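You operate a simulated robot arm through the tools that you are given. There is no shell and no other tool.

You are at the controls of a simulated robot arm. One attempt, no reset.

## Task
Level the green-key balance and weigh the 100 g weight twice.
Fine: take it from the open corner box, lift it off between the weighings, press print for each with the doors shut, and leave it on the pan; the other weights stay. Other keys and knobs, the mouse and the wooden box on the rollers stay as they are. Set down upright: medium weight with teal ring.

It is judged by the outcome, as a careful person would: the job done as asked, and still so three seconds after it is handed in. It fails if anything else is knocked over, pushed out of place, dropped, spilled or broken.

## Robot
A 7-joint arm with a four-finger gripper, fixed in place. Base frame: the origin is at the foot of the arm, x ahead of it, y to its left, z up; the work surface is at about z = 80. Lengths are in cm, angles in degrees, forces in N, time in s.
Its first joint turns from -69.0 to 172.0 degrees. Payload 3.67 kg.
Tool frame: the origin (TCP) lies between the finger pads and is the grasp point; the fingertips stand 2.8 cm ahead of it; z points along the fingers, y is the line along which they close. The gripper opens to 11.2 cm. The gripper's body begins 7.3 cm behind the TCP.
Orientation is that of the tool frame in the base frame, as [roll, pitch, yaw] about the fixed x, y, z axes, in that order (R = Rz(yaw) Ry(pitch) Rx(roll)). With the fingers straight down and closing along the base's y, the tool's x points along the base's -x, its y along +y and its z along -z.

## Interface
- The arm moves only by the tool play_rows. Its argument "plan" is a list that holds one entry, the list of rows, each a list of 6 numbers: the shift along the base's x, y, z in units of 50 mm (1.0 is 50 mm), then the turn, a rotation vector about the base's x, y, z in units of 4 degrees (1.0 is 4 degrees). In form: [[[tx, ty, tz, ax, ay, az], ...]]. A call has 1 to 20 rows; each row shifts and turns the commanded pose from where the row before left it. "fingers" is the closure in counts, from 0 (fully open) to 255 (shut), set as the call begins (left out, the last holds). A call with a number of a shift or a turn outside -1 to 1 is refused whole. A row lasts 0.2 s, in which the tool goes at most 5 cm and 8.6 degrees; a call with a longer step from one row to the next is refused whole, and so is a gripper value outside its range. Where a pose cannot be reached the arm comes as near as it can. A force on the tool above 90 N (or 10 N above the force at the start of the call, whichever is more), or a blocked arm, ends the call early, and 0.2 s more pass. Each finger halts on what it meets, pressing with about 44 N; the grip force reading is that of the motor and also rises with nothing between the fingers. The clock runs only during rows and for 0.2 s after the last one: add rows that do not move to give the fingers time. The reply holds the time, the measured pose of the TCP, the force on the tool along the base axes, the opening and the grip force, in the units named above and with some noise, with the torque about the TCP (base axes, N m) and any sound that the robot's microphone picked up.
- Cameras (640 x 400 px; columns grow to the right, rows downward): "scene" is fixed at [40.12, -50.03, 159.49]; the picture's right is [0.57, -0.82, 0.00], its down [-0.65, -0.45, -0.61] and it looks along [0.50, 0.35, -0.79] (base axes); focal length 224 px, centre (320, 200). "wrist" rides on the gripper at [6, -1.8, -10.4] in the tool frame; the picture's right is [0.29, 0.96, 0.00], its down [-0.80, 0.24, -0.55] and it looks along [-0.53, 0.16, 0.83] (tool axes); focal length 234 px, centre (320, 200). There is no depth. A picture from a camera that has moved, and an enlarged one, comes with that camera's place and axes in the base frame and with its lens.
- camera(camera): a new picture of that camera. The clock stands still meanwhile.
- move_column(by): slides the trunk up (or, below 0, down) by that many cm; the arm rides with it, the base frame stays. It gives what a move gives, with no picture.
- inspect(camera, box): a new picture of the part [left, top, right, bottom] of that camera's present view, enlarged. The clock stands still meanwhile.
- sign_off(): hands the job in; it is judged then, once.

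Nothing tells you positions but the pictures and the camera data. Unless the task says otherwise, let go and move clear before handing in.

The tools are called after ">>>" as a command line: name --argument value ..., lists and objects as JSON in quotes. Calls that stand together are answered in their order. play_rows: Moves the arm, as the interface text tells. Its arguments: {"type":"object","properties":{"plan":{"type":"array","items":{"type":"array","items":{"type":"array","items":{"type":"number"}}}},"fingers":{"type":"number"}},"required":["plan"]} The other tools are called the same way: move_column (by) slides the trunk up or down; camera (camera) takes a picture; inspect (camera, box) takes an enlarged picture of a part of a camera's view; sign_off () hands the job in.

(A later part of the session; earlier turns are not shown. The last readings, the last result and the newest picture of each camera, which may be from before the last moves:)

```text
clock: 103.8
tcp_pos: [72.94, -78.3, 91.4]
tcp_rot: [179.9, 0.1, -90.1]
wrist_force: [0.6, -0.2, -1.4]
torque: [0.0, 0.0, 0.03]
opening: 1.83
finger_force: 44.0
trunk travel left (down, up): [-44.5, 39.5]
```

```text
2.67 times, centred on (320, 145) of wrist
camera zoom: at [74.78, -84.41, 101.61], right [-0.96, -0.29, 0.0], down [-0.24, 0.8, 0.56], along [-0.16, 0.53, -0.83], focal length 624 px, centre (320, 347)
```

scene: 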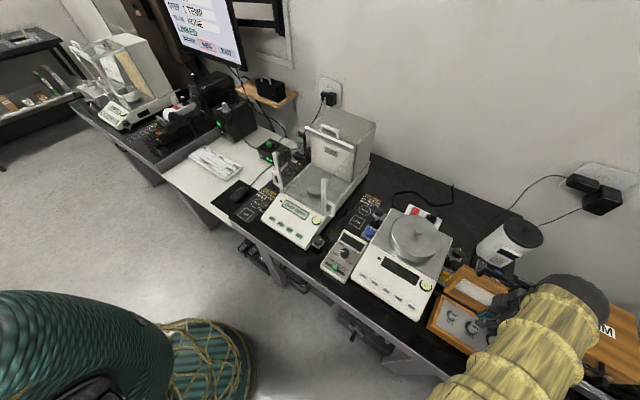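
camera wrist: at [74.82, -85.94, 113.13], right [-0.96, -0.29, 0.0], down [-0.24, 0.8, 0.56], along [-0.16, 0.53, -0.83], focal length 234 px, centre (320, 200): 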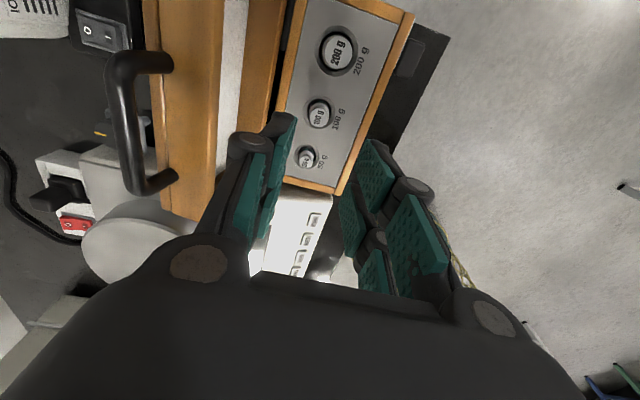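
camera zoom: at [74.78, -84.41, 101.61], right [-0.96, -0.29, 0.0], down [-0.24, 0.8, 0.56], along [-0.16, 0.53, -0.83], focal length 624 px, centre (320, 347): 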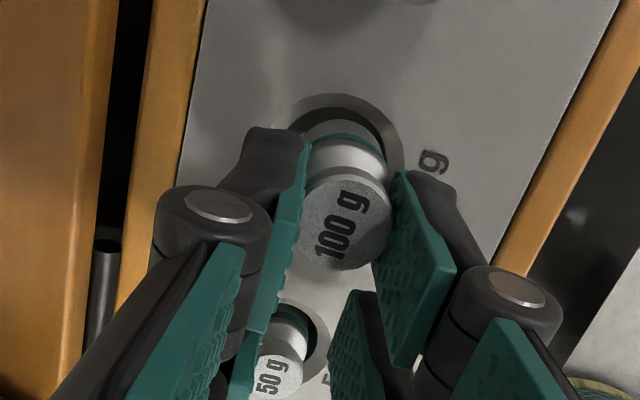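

>>> play_rows --plan '[[[0, 0, 0.15, 0, 0, 0], [0, 0, 0.2, 0, 0, 0], [0, 0, 0.2, 0, 0, 0], [0, 0, 0.2, 0, 0, 0], [0, 0, 0.2, 0, 0, 0], [0, 0, 0.2, 0, 0, 0], [0, 0, 0, 0, 0, 0]]]'

>>> inspect --camera "wrist" --box '[220, 70, 420, 220]'

>>> inspect --camera "scene" --box '[420, 270, 540, 370]'

```text
clock: 105.4
tcp_pos: [72.93, -78.44, 97.12]
tcp_rot: [-180.0, 0.2, -90.2]
wrist_force: [-0.2, 0.5, -0.3]
torque: [0.01, -0.05, -0.04]
opening: 1.84
finger_force: 44.2
trunk travel left (down, up): [-44.5, 39.5]
```

```text
2.67 times, centred on (320, 145) of wrist
camera zoom: at [74.79, -84.46, 107.34], right [-0.96, -0.29, 0.0], down [-0.24, 0.8, 0.56], along [-0.16, 0.53, -0.83], focal length 624 px, centre (320, 347)
```

zoom: 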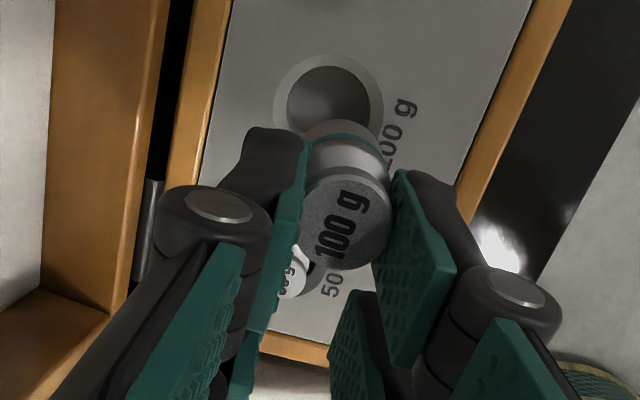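

```text
4.00 times, centred on (480, 320) of scene
camera zoom: at [40.12, -50.03, 159.49], right [0.57, -0.82, 0.0], down [-0.65, -0.45, -0.61], along [0.5, 0.35, -0.79], focal length 895 px, centre (-320, -280)
```

zoom: 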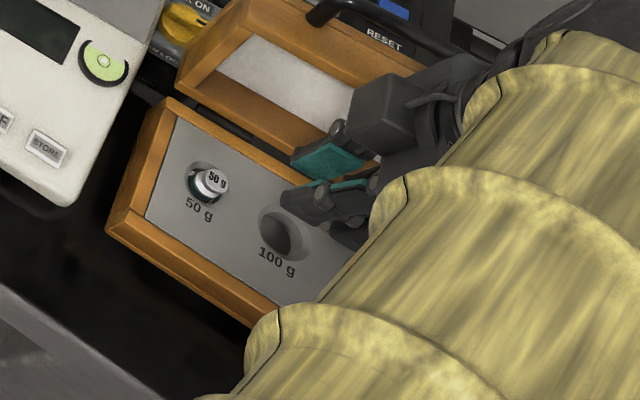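

The 100 g weight is held firmly and clear of the box; the others are undisturbed. I'll raise the trunk back and carry it toward the balance.

>>> move_column --by 23

>>> inspect --camera "wrist" --box '[220, 70, 420, 220]'

```text
clock: 107.8
tcp_pos: [73.02, -78.38, 119.96]
tcp_rot: [-180.0, 0.1, -90.0]
wrist_force: [-0.3, -0.3, -0.4]
torque: [0.01, 0.01, -0.01]
opening: 1.8
finger_force: 43.9
trunk travel left (down, up): [-67.5, 16.5]
```

```text
2.67 times, centred on (320, 145) of wrist
camera zoom: at [74.8, -84.48, 130.32], right [-0.96, -0.29, 0.0], down [-0.24, 0.8, 0.56], along [-0.16, 0.53, -0.83], focal length 624 px, centre (320, 347)
```

zoom: 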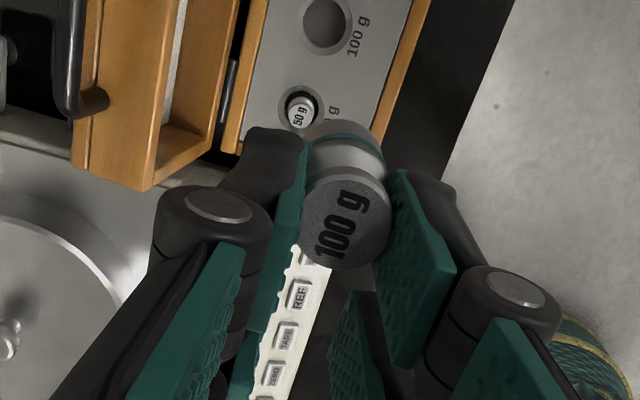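

>>> play_rows --plan '[[[0.07, 0.3, 0.1, 0, 0, 0], [0.12, 0.5, 0.1, 0, 0, 0], [0.17, 0.7, 0.1, 0, 0, 0], [0.194, 0.788, 0.1, 0, 0, 0], [0.194, 0.788, 0.1, 0, 0, 0], [0.194, 0.788, 0.1, 0, 0, 0], [0.194, 0.788, 0, 0, 0, 0], [0.194, 0.788, 0, 0, 0, 0], [0.194, 0.788, 0, 0, 0, 0], [0.194, 0.788, 0, 0, 0, 0], [0.194, 0.788, 0, 0, 0, 0], [0.194, 0.788, 0, 0, 0, 0], [0.194, 0.788, 0, 0, 0, 0], [0.194, 0.788, 0, 0, 0, 0], [0.194, 0.788, 0, 0, 0, 0], [0.194, 0.788, 0, 0, 0, 0], [0.17, 0.7, 0, 0, 0, 0], [0.12, 0.5, 0, 0, 0, 0], [0.08, 0.3, 0, 0, 0, 0], [0, 0, 0, 0, 0, 0]]]'

>>> camera --camera "wrist"

>>> inspect --camera "scene" --box '[250, 60, 390, 220]'

```text
clock: 112.0
tcp_pos: [89.25, -12.12, 123.18]
tcp_rot: [-180.0, 0.1, -90.1]
wrist_force: [-0.4, -0.3, -1.0]
torque: [0.02, 0.02, -0.01]
opening: 1.83
finger_force: 43.6
trunk travel left (down, up): [-67.5, 16.5]
```

```text
taken
camera wrist: at [91.06, -18.2, 133.5], right [-0.96, -0.29, 0.0], down [-0.24, 0.8, 0.56], along [-0.16, 0.53, -0.83], focal length 234 px, centre (320, 200)
```

wrist: 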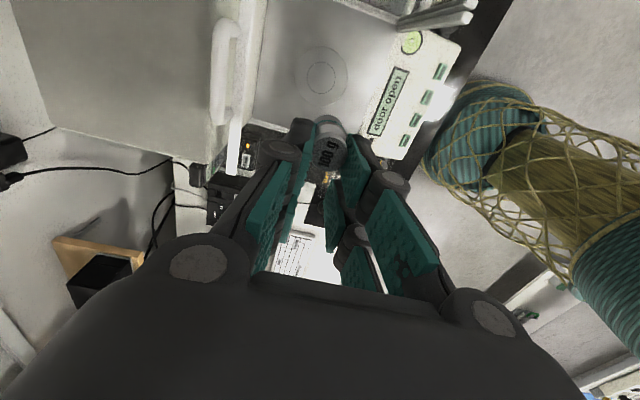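

```text
2.50 times, centred on (320, 140) of scene
camera zoom: at [40.12, -50.03, 159.49], right [0.57, -0.82, 0.0], down [-0.65, -0.45, -0.61], along [0.5, 0.35, -0.79], focal length 559 px, centre (320, 350)
```

zoom: 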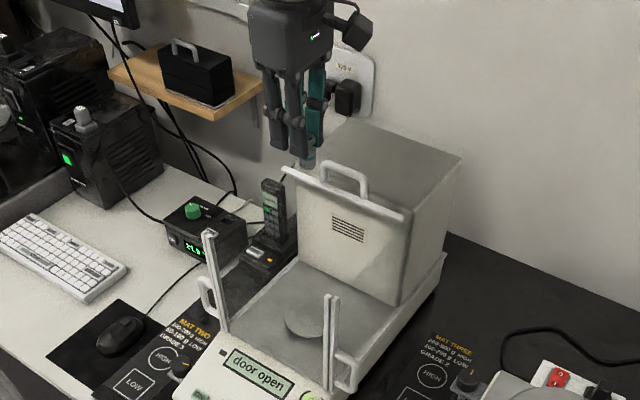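

>>> inspect --camera "scene" --box '[290, 90, 340, 135]'

>>> inspect --camera "wrist" --box '[270, 40, 390, 200]'

```text
8.89 times, centred on (315, 112) of scene
camera zoom: at [40.12, -50.03, 159.49], right [0.57, -0.82, 0.0], down [-0.65, -0.45, -0.61], along [0.5, 0.35, -0.79], focal length 1989 px, centre (364, 978)
```

zoom: 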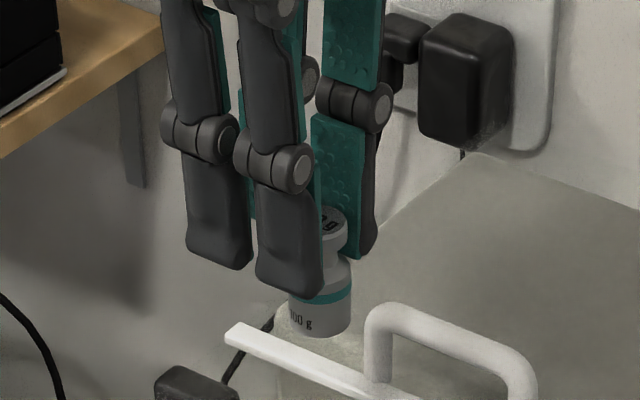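

```text
2.50 times, centred on (330, 120) of wrist
camera zoom: at [91.06, -18.2, 133.5], right [-0.96, -0.29, 0.0], down [-0.24, 0.8, 0.56], along [-0.16, 0.53, -0.83], focal length 585 px, centre (295, 400)
```

zoom: 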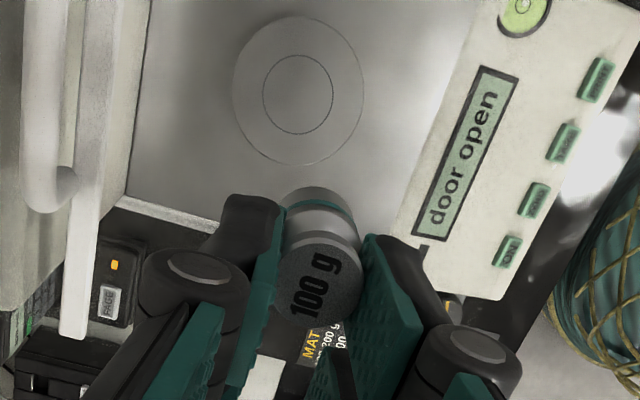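

The weight hangs upright over the pan, about 4 cm tall with its base ~5.1 cm below the tool point. I'll descend into the chamber in stages.

>>> play_rows --plan '[[[0, 0, -0.3, 0, 0, 0], [0, 0, -0.5, 0, 0, 0], [0, 0, -0.6, 0, 0, 0], [0, 0, -0.6, 0, 0, 0], [0, 0, -0.6, 0, 0, 0], [0, 0, -0.5, 0, 0, 0], [0, 0, -0.3, 0, 0, 0], [0, 0, 0, 0, 0, 0]]]'

>>> camera --camera "wrist"

>>> inspect --camera "scene" --box '[250, 60, 390, 220]'

```text
clock: 113.8
tcp_pos: [89.27, -12.04, 106.03]
tcp_rot: [-180.0, -0.1, -90.1]
wrist_force: [-1.4, -0.2, -0.4]
torque: [0.01, 0.0, -0.01]
opening: 1.84
finger_force: 44.2
trunk travel left (down, up): [-67.5, 16.5]
```

```text
taken
camera wrist: at [91.04, -18.11, 116.4], right [-0.96, -0.29, 0.0], down [-0.24, 0.8, 0.55], along [-0.16, 0.53, -0.83], focal length 234 px, centre (320, 200)
```

wrist: 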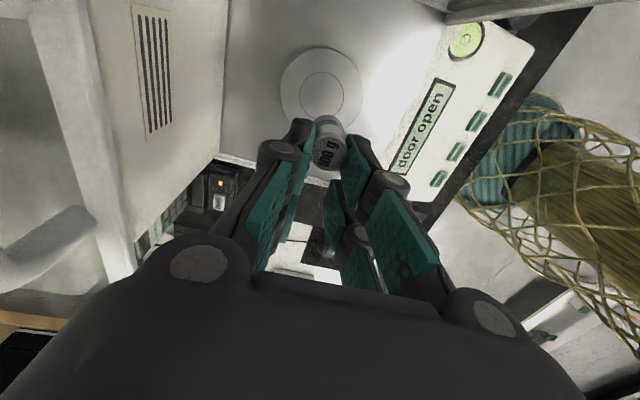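

```text
2.50 times, centred on (320, 140) of scene
camera zoom: at [40.12, -50.03, 159.49], right [0.57, -0.82, 0.0], down [-0.65, -0.45, -0.61], along [0.5, 0.35, -0.79], focal length 559 px, centre (320, 350)
```

zoom: 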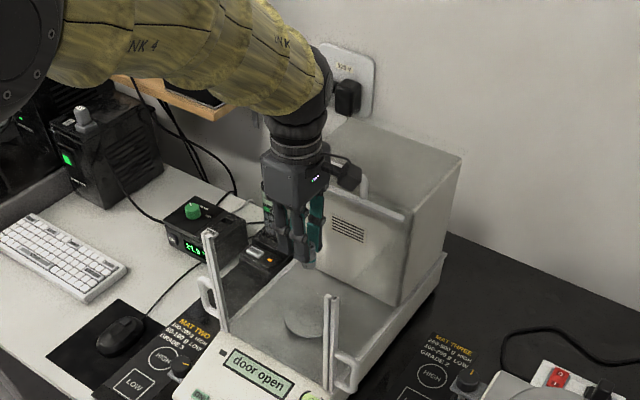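

>>> play_rows --plan '[[[0, 0, -0.3, 0, 0, 0], [0, 0, -0.4, 0, 0, 0], [0, 0, -0.4, 0, 0, 0], [0, 0, -0.4, 0, 0, 0], [0, 0, -0.3, 0, 0, 0], [0, 0, 0, 0, 0, 0]]]'

>>> inspect --camera "wrist" --box '[220, 40, 440, 220]'

>>> inspect --camera "scene" --box '[250, 60, 390, 220]'

```text
clock: 115.2
tcp_pos: [89.31, -12.06, 97.09]
tcp_rot: [180.0, 0.1, -90.1]
wrist_force: [0.5, 0.2, -1.4]
torque: [0.02, 0.01, 0.01]
opening: 1.79
finger_force: 44.1
trunk travel left (down, up): [-67.5, 16.5]
```

```text
2.22 times, centred on (330, 130) of wrist
camera zoom: at [91.14, -18.14, 107.44], right [-0.96, -0.29, 0.0], down [-0.24, 0.8, 0.55], along [-0.16, 0.53, -0.83], focal length 520 px, centre (298, 356)
```

zoom: 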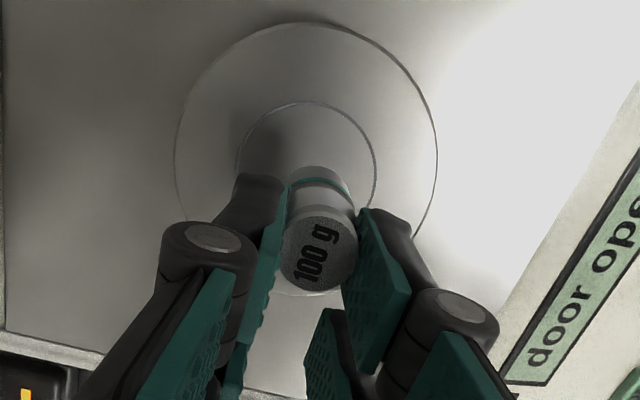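

```text
2.50 times, centred on (320, 140) of scene
camera zoom: at [40.12, -50.03, 159.49], right [0.57, -0.82, 0.0], down [-0.65, -0.45, -0.61], along [0.5, 0.35, -0.79], focal length 559 px, centre (320, 350)
```

zoom: 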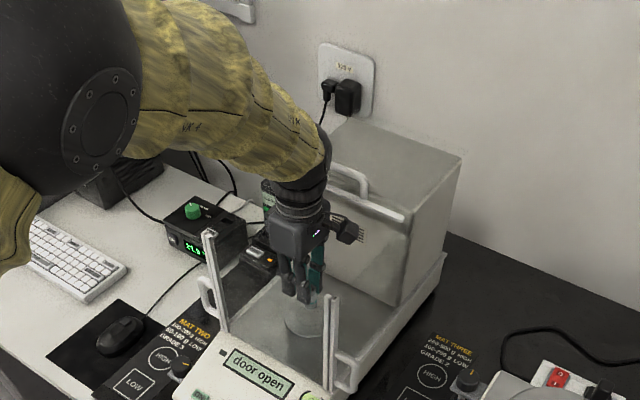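

Everything is clear. Now lowering the last bit slowly, watching for contact.

>>> play_rows --plan '[[[0, 0, -0.15, 0, 0, 0], [0, 0, -0.15, 0, 0, 0], [0, 0, -0.05, 0, 0, 0], [0, 0, 0, 0, 0, 0]]]'

>>> inspect --camera "scene" --box '[300, 150, 345, 190]'

>>> inspect --camera "scene" --box '[270, 190, 330, 230]'

```text
clock: 116.2
tcp_pos: [89.24, -12.14, 95.33]
tcp_rot: [180.0, 0.0, -90.0]
wrist_force: [-1.2, 0.2, -1.2]
torque: [0.03, 0.0, 0.02]
opening: 1.84
finger_force: 43.6
trunk travel left (down, up): [-67.5, 16.5]
```

```text
10.00 times, centred on (322, 170) of scene
camera zoom: at [40.12, -50.03, 159.49], right [0.57, -0.82, 0.0], down [-0.65, -0.45, -0.61], along [0.5, 0.35, -0.79], focal length 2238 px, centre (295, 500)
```

zoom: 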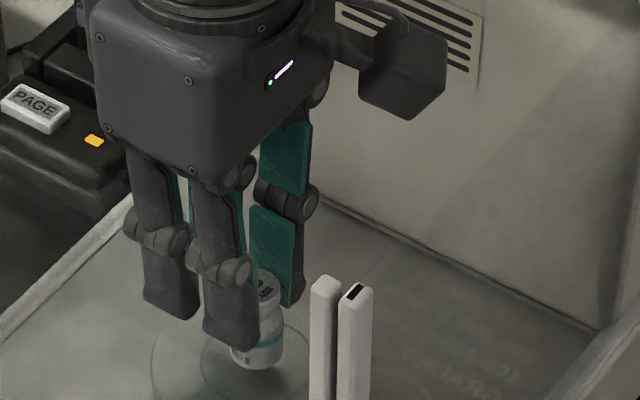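

```text
10.00 times, centred on (300, 210) of scene
camera zoom: at [40.12, -50.03, 159.49], right [0.57, -0.82, 0.0], down [-0.65, -0.45, -0.61], along [0.5, 0.35, -0.79], focal length 2238 px, centre (520, 100)
```

zoom: 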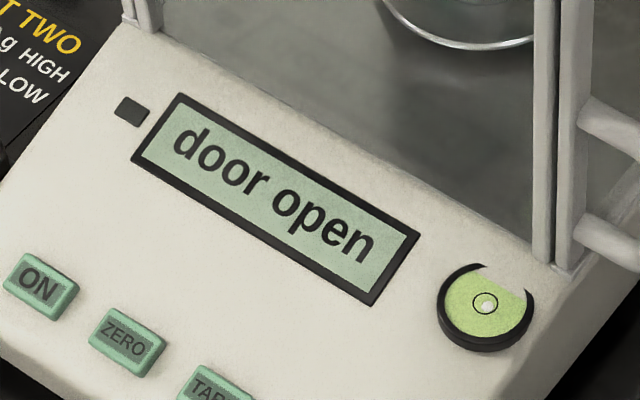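

>>> play_rows --plan '[[[0, 0, -0.04, 0, 0, 0], [0, 0, -0.04, 0, 0, 0], [0, 0, 0, 0, 0, 0]]]'

>>> inspect --camera "scene" --box '[300, 160, 345, 200]'

```text
clock: 117.0
tcp_pos: [89.19, -12.19, 94.99]
tcp_rot: [-180.0, -0.2, -90.1]
wrist_force: [-0.7, 0.2, -1.1]
torque: [0.02, 0.02, 0.02]
opening: 1.83
finger_force: 43.9
trunk travel left (down, up): [-67.5, 16.5]
```

```text
10.00 times, centred on (322, 180) of scene
camera zoom: at [40.12, -50.03, 159.49], right [0.57, -0.82, 0.0], down [-0.65, -0.45, -0.61], along [0.5, 0.35, -0.79], focal length 2238 px, centre (295, 400)
```

zoom: 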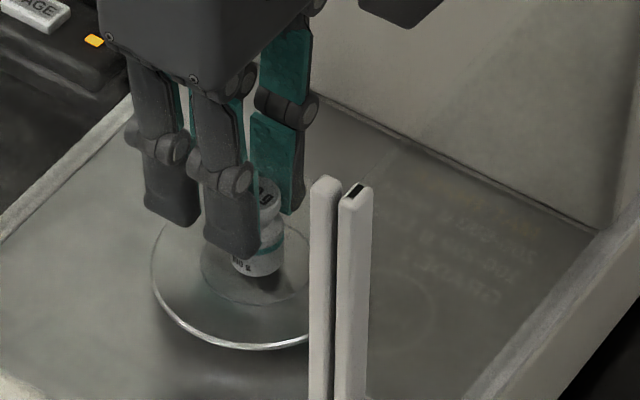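

>>> play_rows --plan '[[[0, 0, -0.04, 0, 0, 0], [0, 0, 0, 0, 0, 0]]]'

>>> play_rows --plan '[[[0, 0, -0.04, 0, 0, 0], [0, 0, 0, 0, 0, 0]]]'

>>> inspect --camera "scene" --box '[300, 160, 345, 200]'

```text
clock: 117.6
tcp_pos: [89.2, -12.05, 94.72]
tcp_rot: [180.0, 0.0, -90.0]
wrist_force: [-0.5, -0.7, -1.0]
torque: [0.03, -0.02, -0.01]
opening: 1.82
finger_force: 44.1
trunk travel left (down, up): [-67.5, 16.5]
```

```text
clock: 118.2
tcp_pos: [89.27, -12.01, 94.63]
tcp_rot: [180.0, 0.1, -90.0]
wrist_force: [-0.2, -0.1, -1.1]
torque: [0.03, 0.01, -0.02]
opening: 1.81
finger_force: 44.2
trunk travel left (down, up): [-67.5, 16.5]
```

```text
10.00 times, centred on (322, 180) of scene
camera zoom: at [40.12, -50.03, 159.49], right [0.57, -0.82, 0.0], down [-0.65, -0.45, -0.61], along [0.5, 0.35, -0.79], focal length 2238 px, centre (295, 400)
```

zoom: 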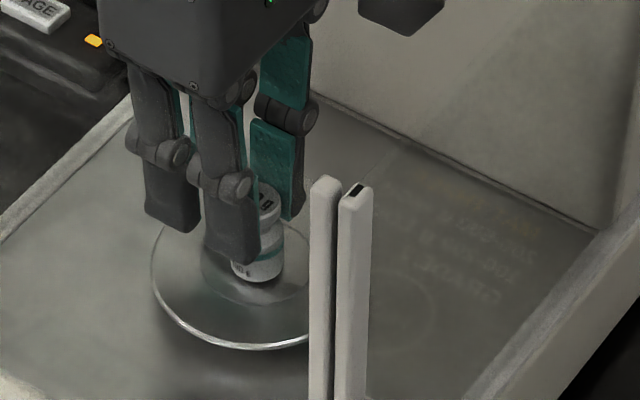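

>>> play_rows --plan '[[[0, 0, -0.04, 0, 0, 0], [0, 0, 0, 0, 0, 0]]]'

>>> play_rows --plan '[[[0, 0, -0.04, 0, 0, 0], [0, 0, 0, 0, 0, 0]]]'

>>> inspect --camera "scene" --box '[310, 170, 330, 190]'

```text
clock: 118.8
tcp_pos: [89.09, -12.19, 94.34]
tcp_rot: [180.0, 0.0, -90.0]
wrist_force: [1.0, -0.1, -1.6]
torque: [0.04, 0.0, -0.03]
opening: 1.84
finger_force: 43.8
trunk travel left (down, up): [-67.5, 16.5]
```

```text
clock: 119.4
tcp_pos: [89.25, -12.14, 94.32]
tcp_rot: [-179.8, 0.0, -90.1]
wrist_force: [1.3, -1.2, 9.7]
torque: [-0.2, -0.02, 0.0]
opening: 1.79
finger_force: 43.8
trunk travel left (down, up): [-67.5, 16.5]
```

```text
16.00 times, centred on (320, 180) of scene
camera zoom: at [40.12, -50.03, 159.49], right [0.57, -0.82, 0.0], down [-0.65, -0.45, -0.61], along [0.5, 0.35, -0.79], focal length 3580 px, centre (320, 520)
```

zoom: 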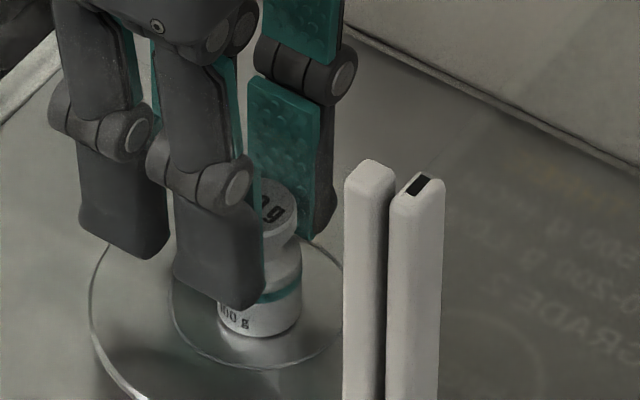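

Contact with the pan (about 10 N). I'll ease off half a millimetre and release.

>>> play_rows --plan '[[[0, 0, 0.01, 0, 0, 0], [0, 0, 0, 0, 0, 0]]]'

>>> play_rows --plan '[[[0, 0, 0, 0, 0, 0], [0, 0, 0, 0, 0, 0]]]' --fingers 185

>>> inspect --camera "scene" --box '[310, 170, 330, 190]'

>>> inspect --camera "wrist" --box '[220, 40, 440, 220]'

```text
clock: 120.0
tcp_pos: [89.15, -12.07, 94.34]
tcp_rot: [-179.8, 0.0, -90.1]
wrist_force: [4.6, -2.0, 11.7]
torque: [-0.28, -0.19, 0.07]
opening: 1.81
finger_force: 44.4
trunk travel left (down, up): [-67.5, 16.5]
```

```text
clock: 120.6
tcp_pos: [89.19, -12.0, 94.24]
tcp_rot: [180.0, 0.1, -90.1]
wrist_force: [0.2, -0.6, 0.8]
torque: [0.01, -0.02, 0.01]
opening: 3.09
finger_force: 0.0
trunk travel left (down, up): [-67.5, 16.5]
```

```text
16.00 times, centred on (320, 180) of scene
camera zoom: at [40.12, -50.03, 159.49], right [0.57, -0.82, 0.0], down [-0.65, -0.45, -0.61], along [0.5, 0.35, -0.79], focal length 3580 px, centre (320, 520)
```

zoom: 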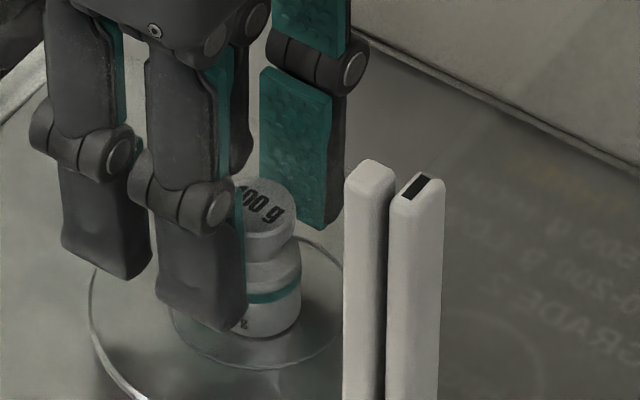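

```text
2.22 times, centred on (330, 130) of wrist
camera zoom: at [91.01, -18.13, 104.53], right [-0.96, -0.29, 0.0], down [-0.24, 0.8, 0.55], along [-0.16, 0.53, -0.83], focal length 520 px, centre (298, 356)
```

zoom: 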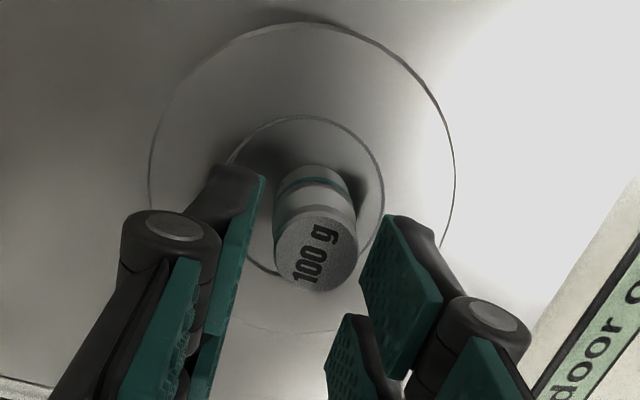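

The weight stands upright on the pan. I'll lift straight up out of the chamber.

>>> play_rows --plan '[[[0, 0, 0, 0, 0, 0], [0, 0, 0.2, 0, 0, 0], [0, 0, 0.3, 0, 0, 0], [0, 0, 0.5, 0, 0, 0], [0, 0, 0.7, 0, 0, 0], [0, 0, 0.8, 0, 0, 0], [0, 0, 0.8, 0, 0, 0], [0, 0, 0.8, 0, 0, 0], [0, 0, 0.7, 0, 0, 0], [0, 0, 0.6, 0, 0, 0], [0, 0, 0, 0, 0, 0]]]' --fingers 175

>>> camera --camera "wrist"

>>> inspect --camera "scene" --box '[250, 60, 390, 220]'

```text
clock: 123.0
tcp_pos: [89.31, -12.15, 121.2]
tcp_rot: [180.0, 0.0, -90.0]
wrist_force: [0.8, -0.3, 0.2]
torque: [0.0, -0.01, -0.03]
opening: 3.51
finger_force: 0.0
trunk travel left (down, up): [-67.5, 16.5]
```

```text
taken
camera wrist: at [91.14, -18.25, 131.58], right [-0.96, -0.29, 0.0], down [-0.24, 0.8, 0.55], along [-0.16, 0.53, -0.83], focal length 234 px, centre (320, 200)
```

wrist: 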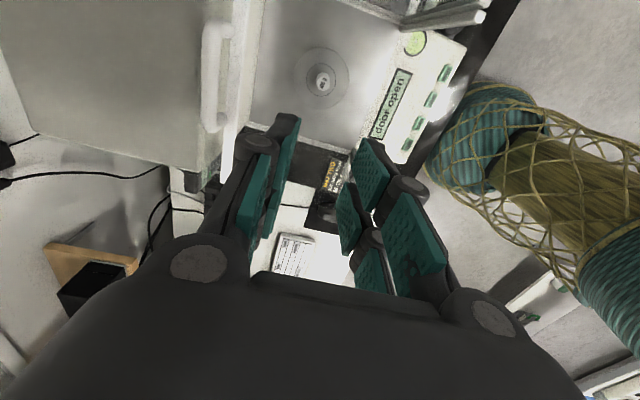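

```text
2.50 times, centred on (320, 140) of scene
camera zoom: at [40.12, -50.03, 159.49], right [0.57, -0.82, 0.0], down [-0.65, -0.45, -0.61], along [0.5, 0.35, -0.79], focal length 559 px, centre (320, 350)
```

zoom: 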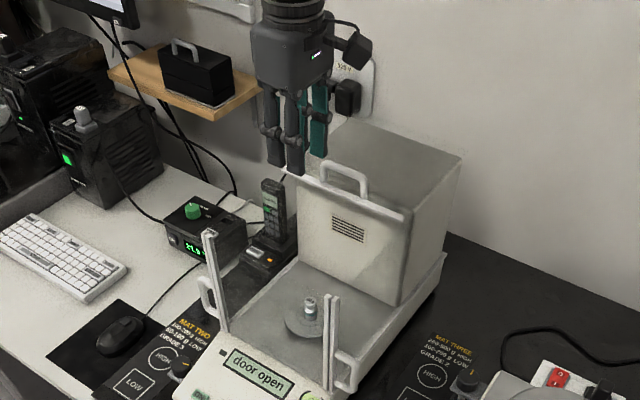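

Weight is standing well on the pan. Now I'll close the top door: move over the handle at x≈98 and go down around it.

>>> play_rows --plan '[[[0.6, -0.1, 0, 0, 0, 0], [0.6, -0.1, 0, 0, 0, 0], [0.57, -0.05, 0, 0, 0, 0], [0, 0, -0.4, 0, 0, 0], [0, 0, -0.5, 0, 0, 0], [0, 0, -0.4, 0, 0, 0], [0, 0, -0.25, 0, 0, 0], [0, 0, 0, 0, 0, 0]]]'

>>> inspect --camera "wrist" --box '[180, 80, 460, 280]'

>>> inspect --camera "scene" --box '[280, 60, 400, 180]'

```text
clock: 124.8
tcp_pos: [98.15, -13.33, 113.46]
tcp_rot: [-179.9, 0.0, -90.2]
wrist_force: [-0.2, -0.4, 0.5]
torque: [0.0, 0.04, -0.02]
opening: 3.51
finger_force: 0.1
trunk travel left (down, up): [-67.5, 16.5]
```

```text
2.00 times, centred on (320, 180) of wrist
camera zoom: at [99.9, -19.34, 123.81], right [-0.96, -0.29, 0.0], down [-0.24, 0.8, 0.55], along [-0.16, 0.53, -0.83], focal length 468 px, centre (320, 240)
```

zoom: 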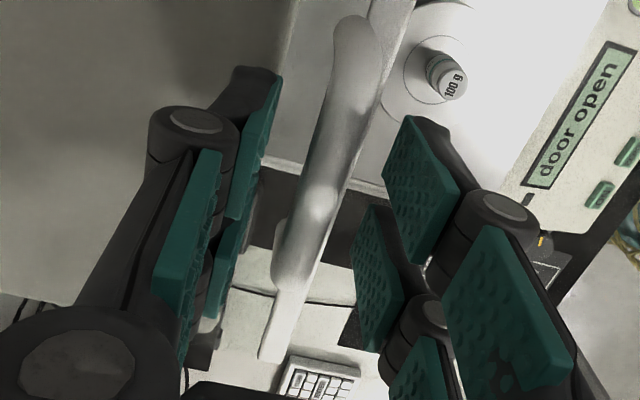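

```text
3.33 times, centred on (340, 120) of scene
camera zoom: at [40.12, -50.03, 159.49], right [0.57, -0.82, 0.0], down [-0.65, -0.45, -0.61], along [0.5, 0.35, -0.79], focal length 746 px, centre (253, 467)
```

zoom: 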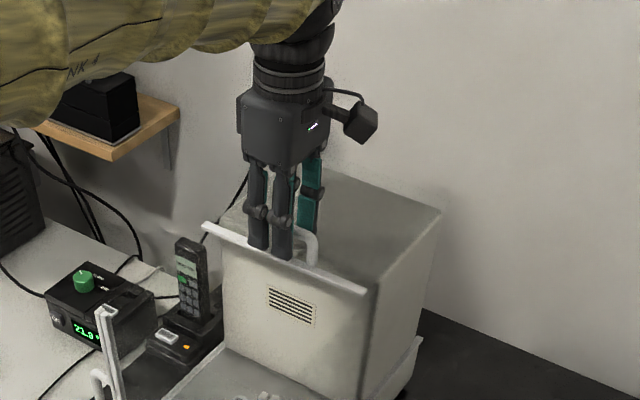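

>>> play_rows --plan '[[[0, 0, 0, 0, 0, 0], [0, 0, 0, 0, 0, 0], [0, 0, 0, 0, 0, 0], [-0.1, 0, 0, 0, 0, 0], [-0.25, 0, 0, 0, 0, 0], [-0.35, 0, 0, 0, 0, 0], [-0.35, 0, 0, 0, 0, 0], [-0.35, 0, 0, 0, 0, 0], [-0.35, 0, 0, 0, 0, 0], [-0.35, 0, 0, 0, 0, 0], [-0.35, 0, 0, 0, 0, 0], [-0.35, 0, 0, 0, 0, 0], [-0.3, 0, 0, 0, 0, 0], [-0.2, 0, 0, 0, 0, 0], [-0.1, 0, 0, 0, 0, 0], [0, 0, 0, 0, 0, 0]]]' --fingers 245

>>> inspect --camera "wrist" --box '[180, 40, 500, 280]'

>>> inspect --camera "scene" --box '[250, 80, 370, 240]'

```text
clock: 128.2
tcp_pos: [80.91, -13.24, 113.53]
tcp_rot: [179.8, 0.0, -90.0]
wrist_force: [-0.4, 5.4, -4.1]
torque: [0.26, -0.01, 0.08]
opening: 1.1
finger_force: 44.9
trunk travel left (down, up): [-67.5, 16.5]
```

```text
1.67 times, centred on (340, 160) of wrist
camera zoom: at [82.86, -19.33, 123.8], right [-0.96, -0.29, 0.0], down [-0.24, 0.8, 0.55], along [-0.16, 0.53, -0.83], focal length 390 px, centre (287, 267)
```

zoom: 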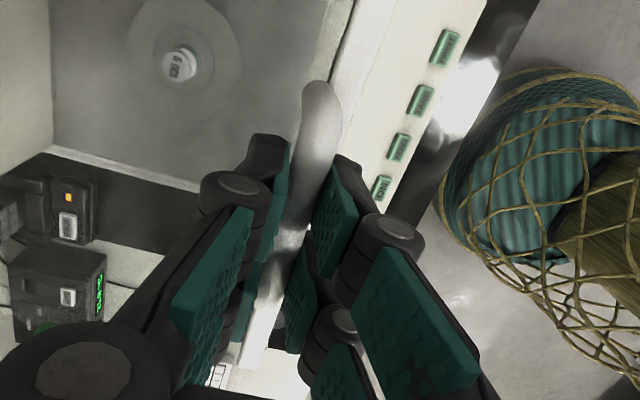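

```text
2.50 times, centred on (310, 160) of scene
camera zoom: at [40.12, -50.03, 159.49], right [0.57, -0.82, 0.0], down [-0.65, -0.45, -0.61], along [0.5, 0.35, -0.79], focal length 559 px, centre (345, 300)
```

zoom: 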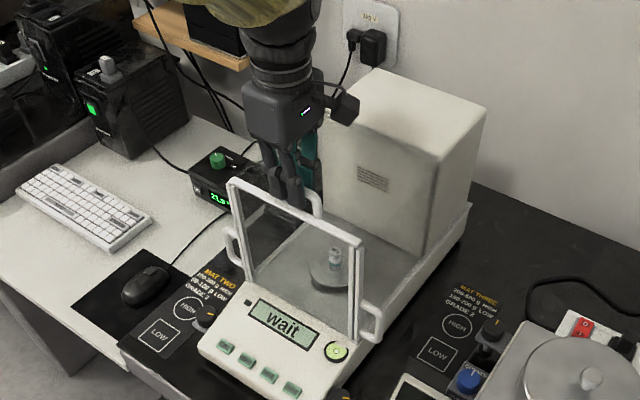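

The display shows "wait", so the door is registering as shut. I'll nudge it the last few millimetres to its stop, then release.

>>> play_rows --plan '[[[-0.05, 0, 0, 0, 0, 0], [-0.03, 0, 0, 0, 0, 0], [0, 0, 0, 0, 0, 0]]]'

>>> inspect --camera "scene" --box '[255, 130, 335, 250]'

```text
clock: 129.0
tcp_pos: [80.66, -13.27, 113.48]
tcp_rot: [-180.0, -0.1, -90.1]
wrist_force: [-0.3, 5.7, -1.2]
torque: [-0.19, 0.01, 0.12]
opening: 1.1
finger_force: 45.0
trunk travel left (down, up): [-67.5, 16.5]
```

```text
3.33 times, centred on (295, 190) of scene
camera zoom: at [40.12, -50.03, 159.49], right [0.57, -0.82, 0.0], down [-0.65, -0.45, -0.61], along [0.5, 0.35, -0.79], focal length 746 px, centre (403, 233)
```

zoom: 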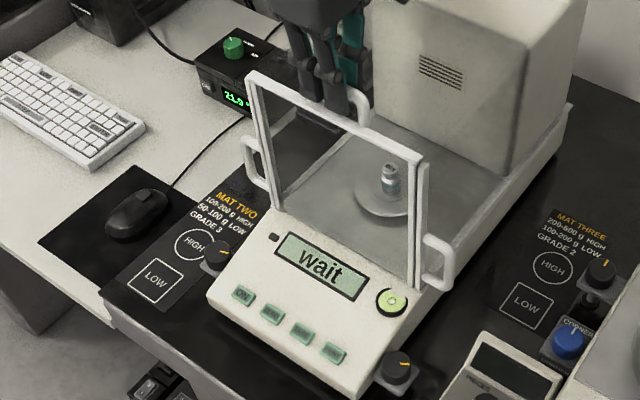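

>>> play_rows --plan '[[[-0.04, 0, 0, 0, 0, 0], [0, 0, 0, 0, 0, 0]]]'

>>> play_rows --plan '[[[0, 0, 0, 0, 0, 0], [0, 0, 0, 0, 0, 0], [0, 0, 0.2, 0, 0, 0], [0, 0, 0.4, 0, 0, 0], [0, 0, 0.5, 0, 0, 0], [0, 0, 0.4, 0, 0, 0], [0, 0, 0, 0, 0, 0]]]' --fingers 170

>>> inspect --camera "scene" --box '[255, 130, 335, 250]'

```text
clock: 129.6
tcp_pos: [80.54, -13.24, 113.57]
tcp_rot: [180.0, 0.0, -90.1]
wrist_force: [9.1, 5.7, 2.2]
torque: [-0.52, -0.11, 0.08]
opening: 1.12
finger_force: 45.1
trunk travel left (down, up): [-67.5, 16.5]
```

```text
clock: 131.2
tcp_pos: [80.43, -13.25, 120.96]
tcp_rot: [180.0, 0.1, -90.1]
wrist_force: [0.1, -0.4, -0.5]
torque: [0.01, 0.01, -0.02]
opening: 3.73
finger_force: 0.1
trunk travel left (down, up): [-67.5, 16.5]
```

```text
3.33 times, centred on (295, 190) of scene
camera zoom: at [40.12, -50.03, 159.49], right [0.57, -0.82, 0.0], down [-0.65, -0.45, -0.61], along [0.5, 0.35, -0.79], focal length 746 px, centre (403, 233)
```

zoom: 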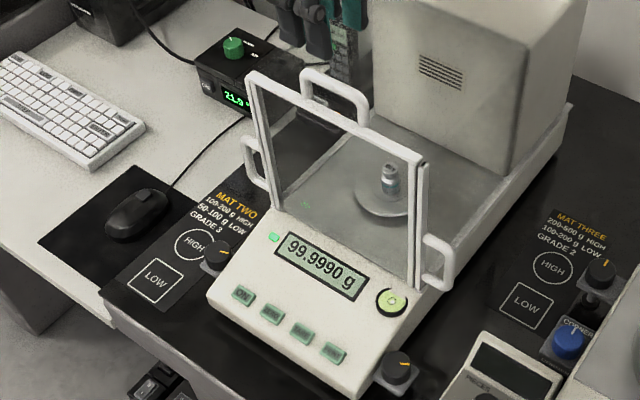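

The balance reads 99.9990 g with the green stable lamp. Next I'll close the fingers, turn the hand so the finger pairs lie along x, and move over the PRINT key.

>>> play_rows --plan '[[[-0.17, -0.07, 0, 0, 0, -1], [-0.17, -0.07, 0, 0, 0, -1], [-0.17, -0.07, 0, 0, 0, -1], [-0.17, -0.07, 0, 0, 0, -1], [-0.17, -0.07, 0, 0, 0, -1], [-0.17, -0.07, 0, 0, 0, -1], [-0.17, -0.07, 0, 0, 0, -1], [-0.17, -0.07, 0, 0, 0, -1], [-0.17, -0.07, 0, 0, 0, -1], [-0.17, -0.07, 0, 0, 0, -1], [-0.17, -0.07, 0, 0, 0, -1], [-0.17, -0.07, 0, 0, 0, -1], [-0.17, -0.07, 0, 0, 0, -1], [-0.17, -0.07, 0, 0, 0, -1], [-0.17, -0.07, 0, 0, 0, -1], [-0.17, -0.07, 0, 0, 0, -1], [-0.17, -0.07, 0, 0, 0, -1], [-0.17, -0.07, 0, 0, 0, -1], [-0.17, -0.07, 0, 0, 0, -1], [-0.17, -0.07, 0, 0, 0, -1]]]' --fingers 255

>>> play_rows --plan '[[[0, 0, -0.5, 0, 0, -1], [0, 0, -0.6, 0, 0, -1], [0, 0, -0.6, 0, 0, -0.45], [0, 0, -0.6, 0, 0, 0], [0, 0, -0.6, 0, 0, 0], [0, 0, -0.4, 0, 0, 0], [0, 0, 0, 0, 0, 0]]]'

>>> camera --camera "wrist"

>>> inspect --camera "wrist" --box '[230, 60, 410, 210]'

```text
clock: 135.4
tcp_pos: [63.27, -20.24, 120.93]
tcp_rot: [-180.0, 0.1, -170.1]
wrist_force: [0.1, -0.7, 0.3]
torque: [0.01, 0.0, -0.01]
opening: 0.02
finger_force: 35.6
trunk travel left (down, up): [-67.5, 16.5]
```

```text
clock: 137.0
tcp_pos: [63.44, -20.37, 104.61]
tcp_rot: [-180.0, 0.0, -179.8]
wrist_force: [-0.2, -0.7, 0.2]
torque: [0.0, 0.0, 0.0]
opening: 0.01
finger_force: 35.9
trunk travel left (down, up): [-67.5, 16.5]
```

```text
taken
camera wrist: at [57.42, -22.29, 114.83], right [-0.29, 0.96, 0.0], down [0.8, 0.24, 0.55], along [0.53, 0.16, -0.83], focal length 234 px, centre (320, 200)
```

wrist: 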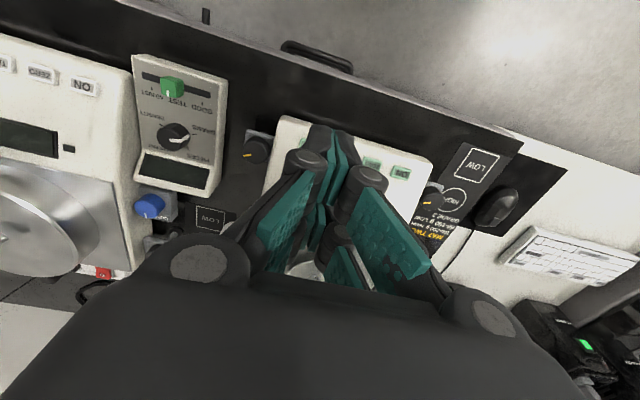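

```text
2.67 times, centred on (320, 135) of wrist
camera zoom: at [57.42, -22.29, 114.83], right [-0.29, 0.96, 0.0], down [0.8, 0.24, 0.55], along [0.53, 0.16, -0.83], focal length 624 px, centre (320, 373)
```

zoom: 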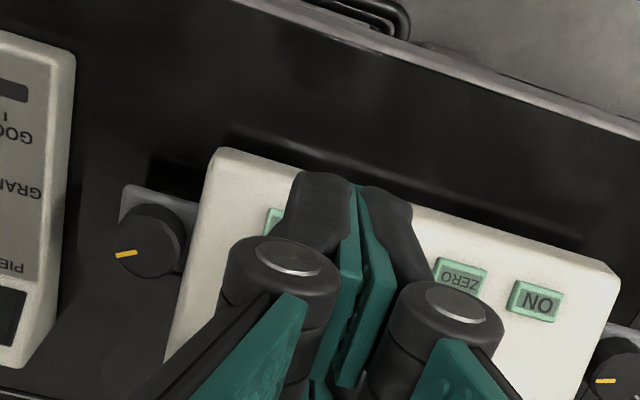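

>>> play_rows --plan '[[[0, 0.7, 0, 0, 0, 0], [0, 0.7, 0, 0, 0, 0], [0, 0, 0, 0, 0, 0]]]'

>>> inspect --camera "wrist" --box '[180, 60, 340, 200]'

>>> inspect --camera "scene" --box '[255, 130, 335, 250]'

```text
clock: 137.8
tcp_pos: [63.46, -13.34, 104.54]
tcp_rot: [-179.9, 0.0, -179.9]
wrist_force: [0.2, -1.3, -0.2]
torque: [0.03, -0.01, 0.02]
opening: 0.01
finger_force: 35.8
trunk travel left (down, up): [-67.5, 16.5]
```

```text
2.86 times, centred on (260, 130) of wrist
camera zoom: at [57.51, -15.29, 114.82], right [-0.29, 0.96, 0.0], down [0.8, 0.24, 0.55], along [0.53, 0.16, -0.83], focal length 669 px, centre (491, 400)
```

zoom: 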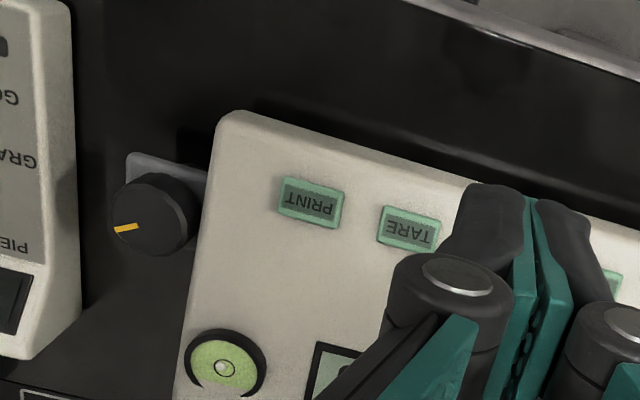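

```text
3.33 times, centred on (295, 190) of scene
camera zoom: at [40.12, -50.03, 159.49], right [0.57, -0.82, 0.0], down [-0.65, -0.45, -0.61], along [0.5, 0.35, -0.79], focal length 746 px, centre (403, 233)
```

zoom: 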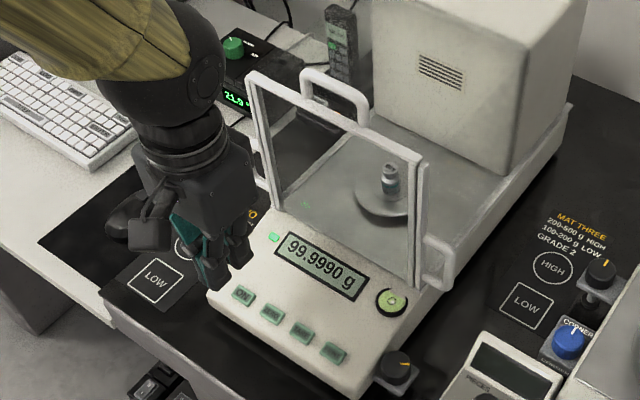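

>>> play_rows --plan '[[[0.2, -0.7, 0, 0, 0, 0], [0.25, -0.712, 0, 0, 0, 0], [0.238, 0, -0.5, 0, 0, 0], [0, 0, -0.7, 0, 0, 0], [0, 0, -0.7, 0, 0, 0], [0, 0, -0.6, 0, 0, 0], [0, 0, 0, 0, 0, 0]]]'

>>> camera --camera "wrist"

>>> inspect --camera "scene" --box '[255, 170, 335, 260]'

```text
clock: 139.4
tcp_pos: [66.87, -20.32, 91.92]
tcp_rot: [-180.0, 0.1, -179.9]
wrist_force: [-0.3, 0.0, 0.5]
torque: [-0.05, -0.01, 0.01]
opening: 0.0
finger_force: 35.5
trunk travel left (down, up): [-67.5, 16.5]
```

```text
taken
camera wrist: at [60.9, -22.28, 102.25], right [-0.29, 0.96, 0.0], down [0.8, 0.24, 0.56], along [0.53, 0.16, -0.83], focal length 234 px, centre (320, 200)
```

wrist: 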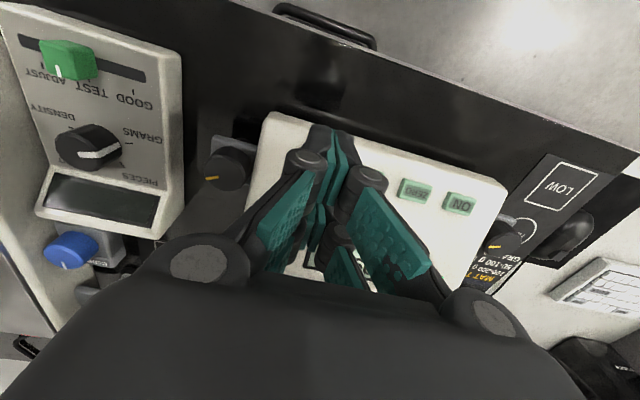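

```text
4.44 times, centred on (295, 215) of scene
camera zoom: at [40.12, -50.03, 159.49], right [0.57, -0.82, 0.0], down [-0.65, -0.45, -0.61], along [0.5, 0.35, -0.79], focal length 994 px, centre (431, 133)
```

zoom: 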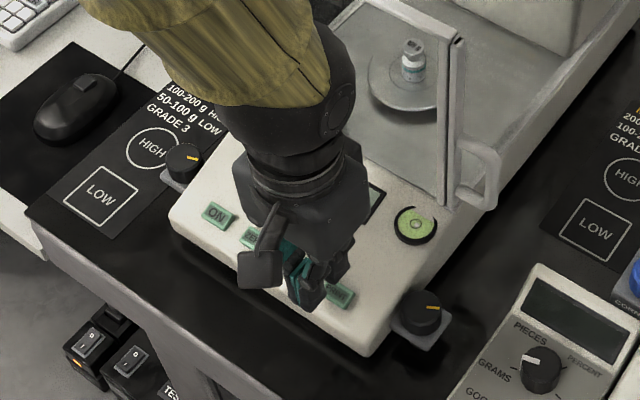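

>>> inspect --camera "scene" --box '[295, 210, 335, 240]'

>>> play_rows --plan '[[[0, 0, -0.2, 0, 0, 0], [0, 0, -0.2, 0, 0, 0], [0, 0, -0.1, 0, 0, 0], [0, 0, 0, 0, 0, 0]]]'

>>> inspect --camera "scene" --box '[295, 210, 335, 240]'

```text
13.33 times, centred on (315, 225) of scene
camera zoom: at [40.12, -50.03, 159.49], right [0.57, -0.82, 0.0], down [-0.65, -0.45, -0.61], along [0.5, 0.35, -0.79], focal length 2983 px, centre (387, -133)
```

zoom: 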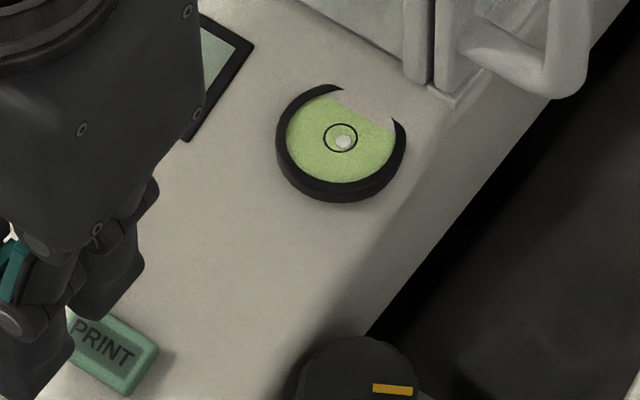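

```text
clock: 140.4
tcp_pos: [67.0, -20.39, 89.42]
tcp_rot: [-179.9, 0.0, -180.0]
wrist_force: [-0.5, 0.2, -0.4]
torque: [0.02, -0.01, 0.01]
opening: 0.0
finger_force: 35.4
trunk travel left (down, up): [-67.5, 16.5]
```

```text
13.33 times, centred on (315, 225) of scene
camera zoom: at [40.12, -50.03, 159.49], right [0.57, -0.82, 0.0], down [-0.65, -0.45, -0.61], along [0.5, 0.35, -0.79], focal length 2983 px, centre (387, -133)
```

zoom: 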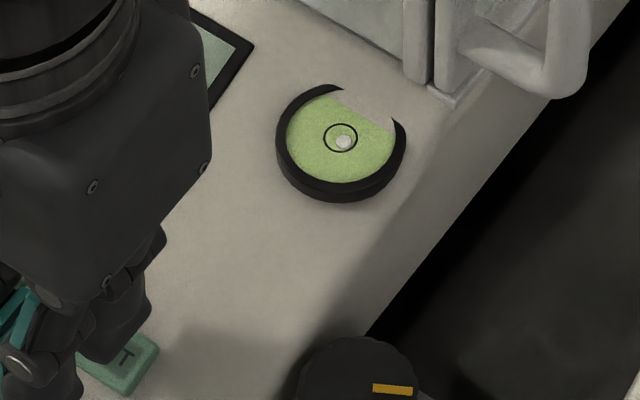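

The fingertip is coming down right on the PRINT key. Stepping down gently, listening for a sound.

>>> play_rows --plan '[[[0, 0, -0.1, 0, 0, 0], [0, 0, -0.08, 0, 0, 0], [0, 0, 0, 0, 0, 0]]]'

>>> play_rows --plan '[[[0, 0, -0.05, 0, 0, 0], [0, 0, 0, 0, 0, 0]]]'

>>> inspect --camera "scene" --box '[295, 210, 335, 240]'

```text
clock: 141.2
tcp_pos: [66.89, -20.2, 88.6]
tcp_rot: [179.9, 0.0, -179.9]
wrist_force: [-0.4, -0.5, 0.1]
torque: [0.0, -0.01, 0.0]
opening: 0.01
finger_force: 35.7
trunk travel left (down, up): [-67.5, 16.5]
```

```text
clock: 141.8
tcp_pos: [66.92, -20.41, 88.26]
tcp_rot: [179.9, 0.0, -179.9]
wrist_force: [-1.1, 0.6, 0.2]
torque: [-0.04, 0.0, 0.04]
opening: 0.0
finger_force: 35.6
trunk travel left (down, up): [-67.5, 16.5]
```

```text
13.33 times, centred on (315, 225) of scene
camera zoom: at [40.12, -50.03, 159.49], right [0.57, -0.82, 0.0], down [-0.65, -0.45, -0.61], along [0.5, 0.35, -0.79], focal length 2983 px, centre (387, -133)
```

zoom: 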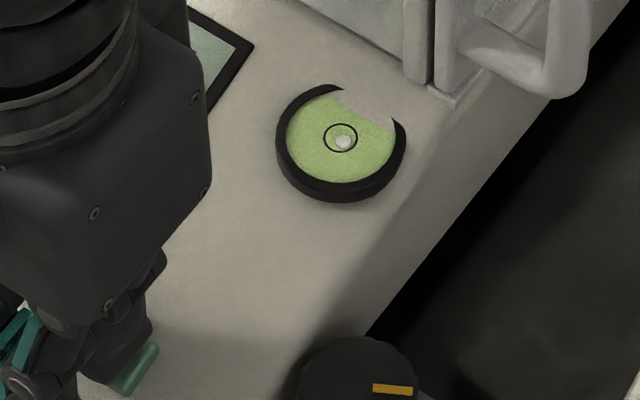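

>>> play_rows --plan '[[[0, 0, -0.04, 0, 0, 0], [0, 0, 0, 0, 0, 0]]]'

>>> play_rows --plan '[[[0, 0, -0.04, 0, 0, 0], [0, 0, 0, 0, 0, 0]]]'

>>> play_rows --plan '[[[0, 0, -0.03, 0, 0, 0], [0, 0, 0, 0, 0, 0]]]'

```text
clock: 142.4
tcp_pos: [66.99, -20.43, 88.19]
tcp_rot: [-179.9, 0.0, -179.9]
wrist_force: [0.5, 0.5, -0.6]
torque: [0.01, 0.0, -0.01]
opening: 0.01
finger_force: 35.7
trunk travel left (down, up): [-67.5, 16.5]
```

```text
clock: 143.0
tcp_pos: [66.92, -20.45, 87.82]
tcp_rot: [179.9, 0.0, -180.0]
wrist_force: [0.0, 1.1, 0.1]
torque: [0.01, 0.0, 0.01]
opening: 0.61
finger_force: 36.0
trunk travel left (down, up): [-67.5, 16.5]
```

```text
clock: 143.6
tcp_pos: [66.94, -20.36, 87.78]
tcp_rot: [179.9, 0.0, -179.9]
wrist_force: [0.8, 0.3, 1.8]
torque: [0.0, -0.06, 0.02]
opening: 0.55
finger_force: 35.3
trunk travel left (down, up): [-67.5, 16.5]
heard: click
```

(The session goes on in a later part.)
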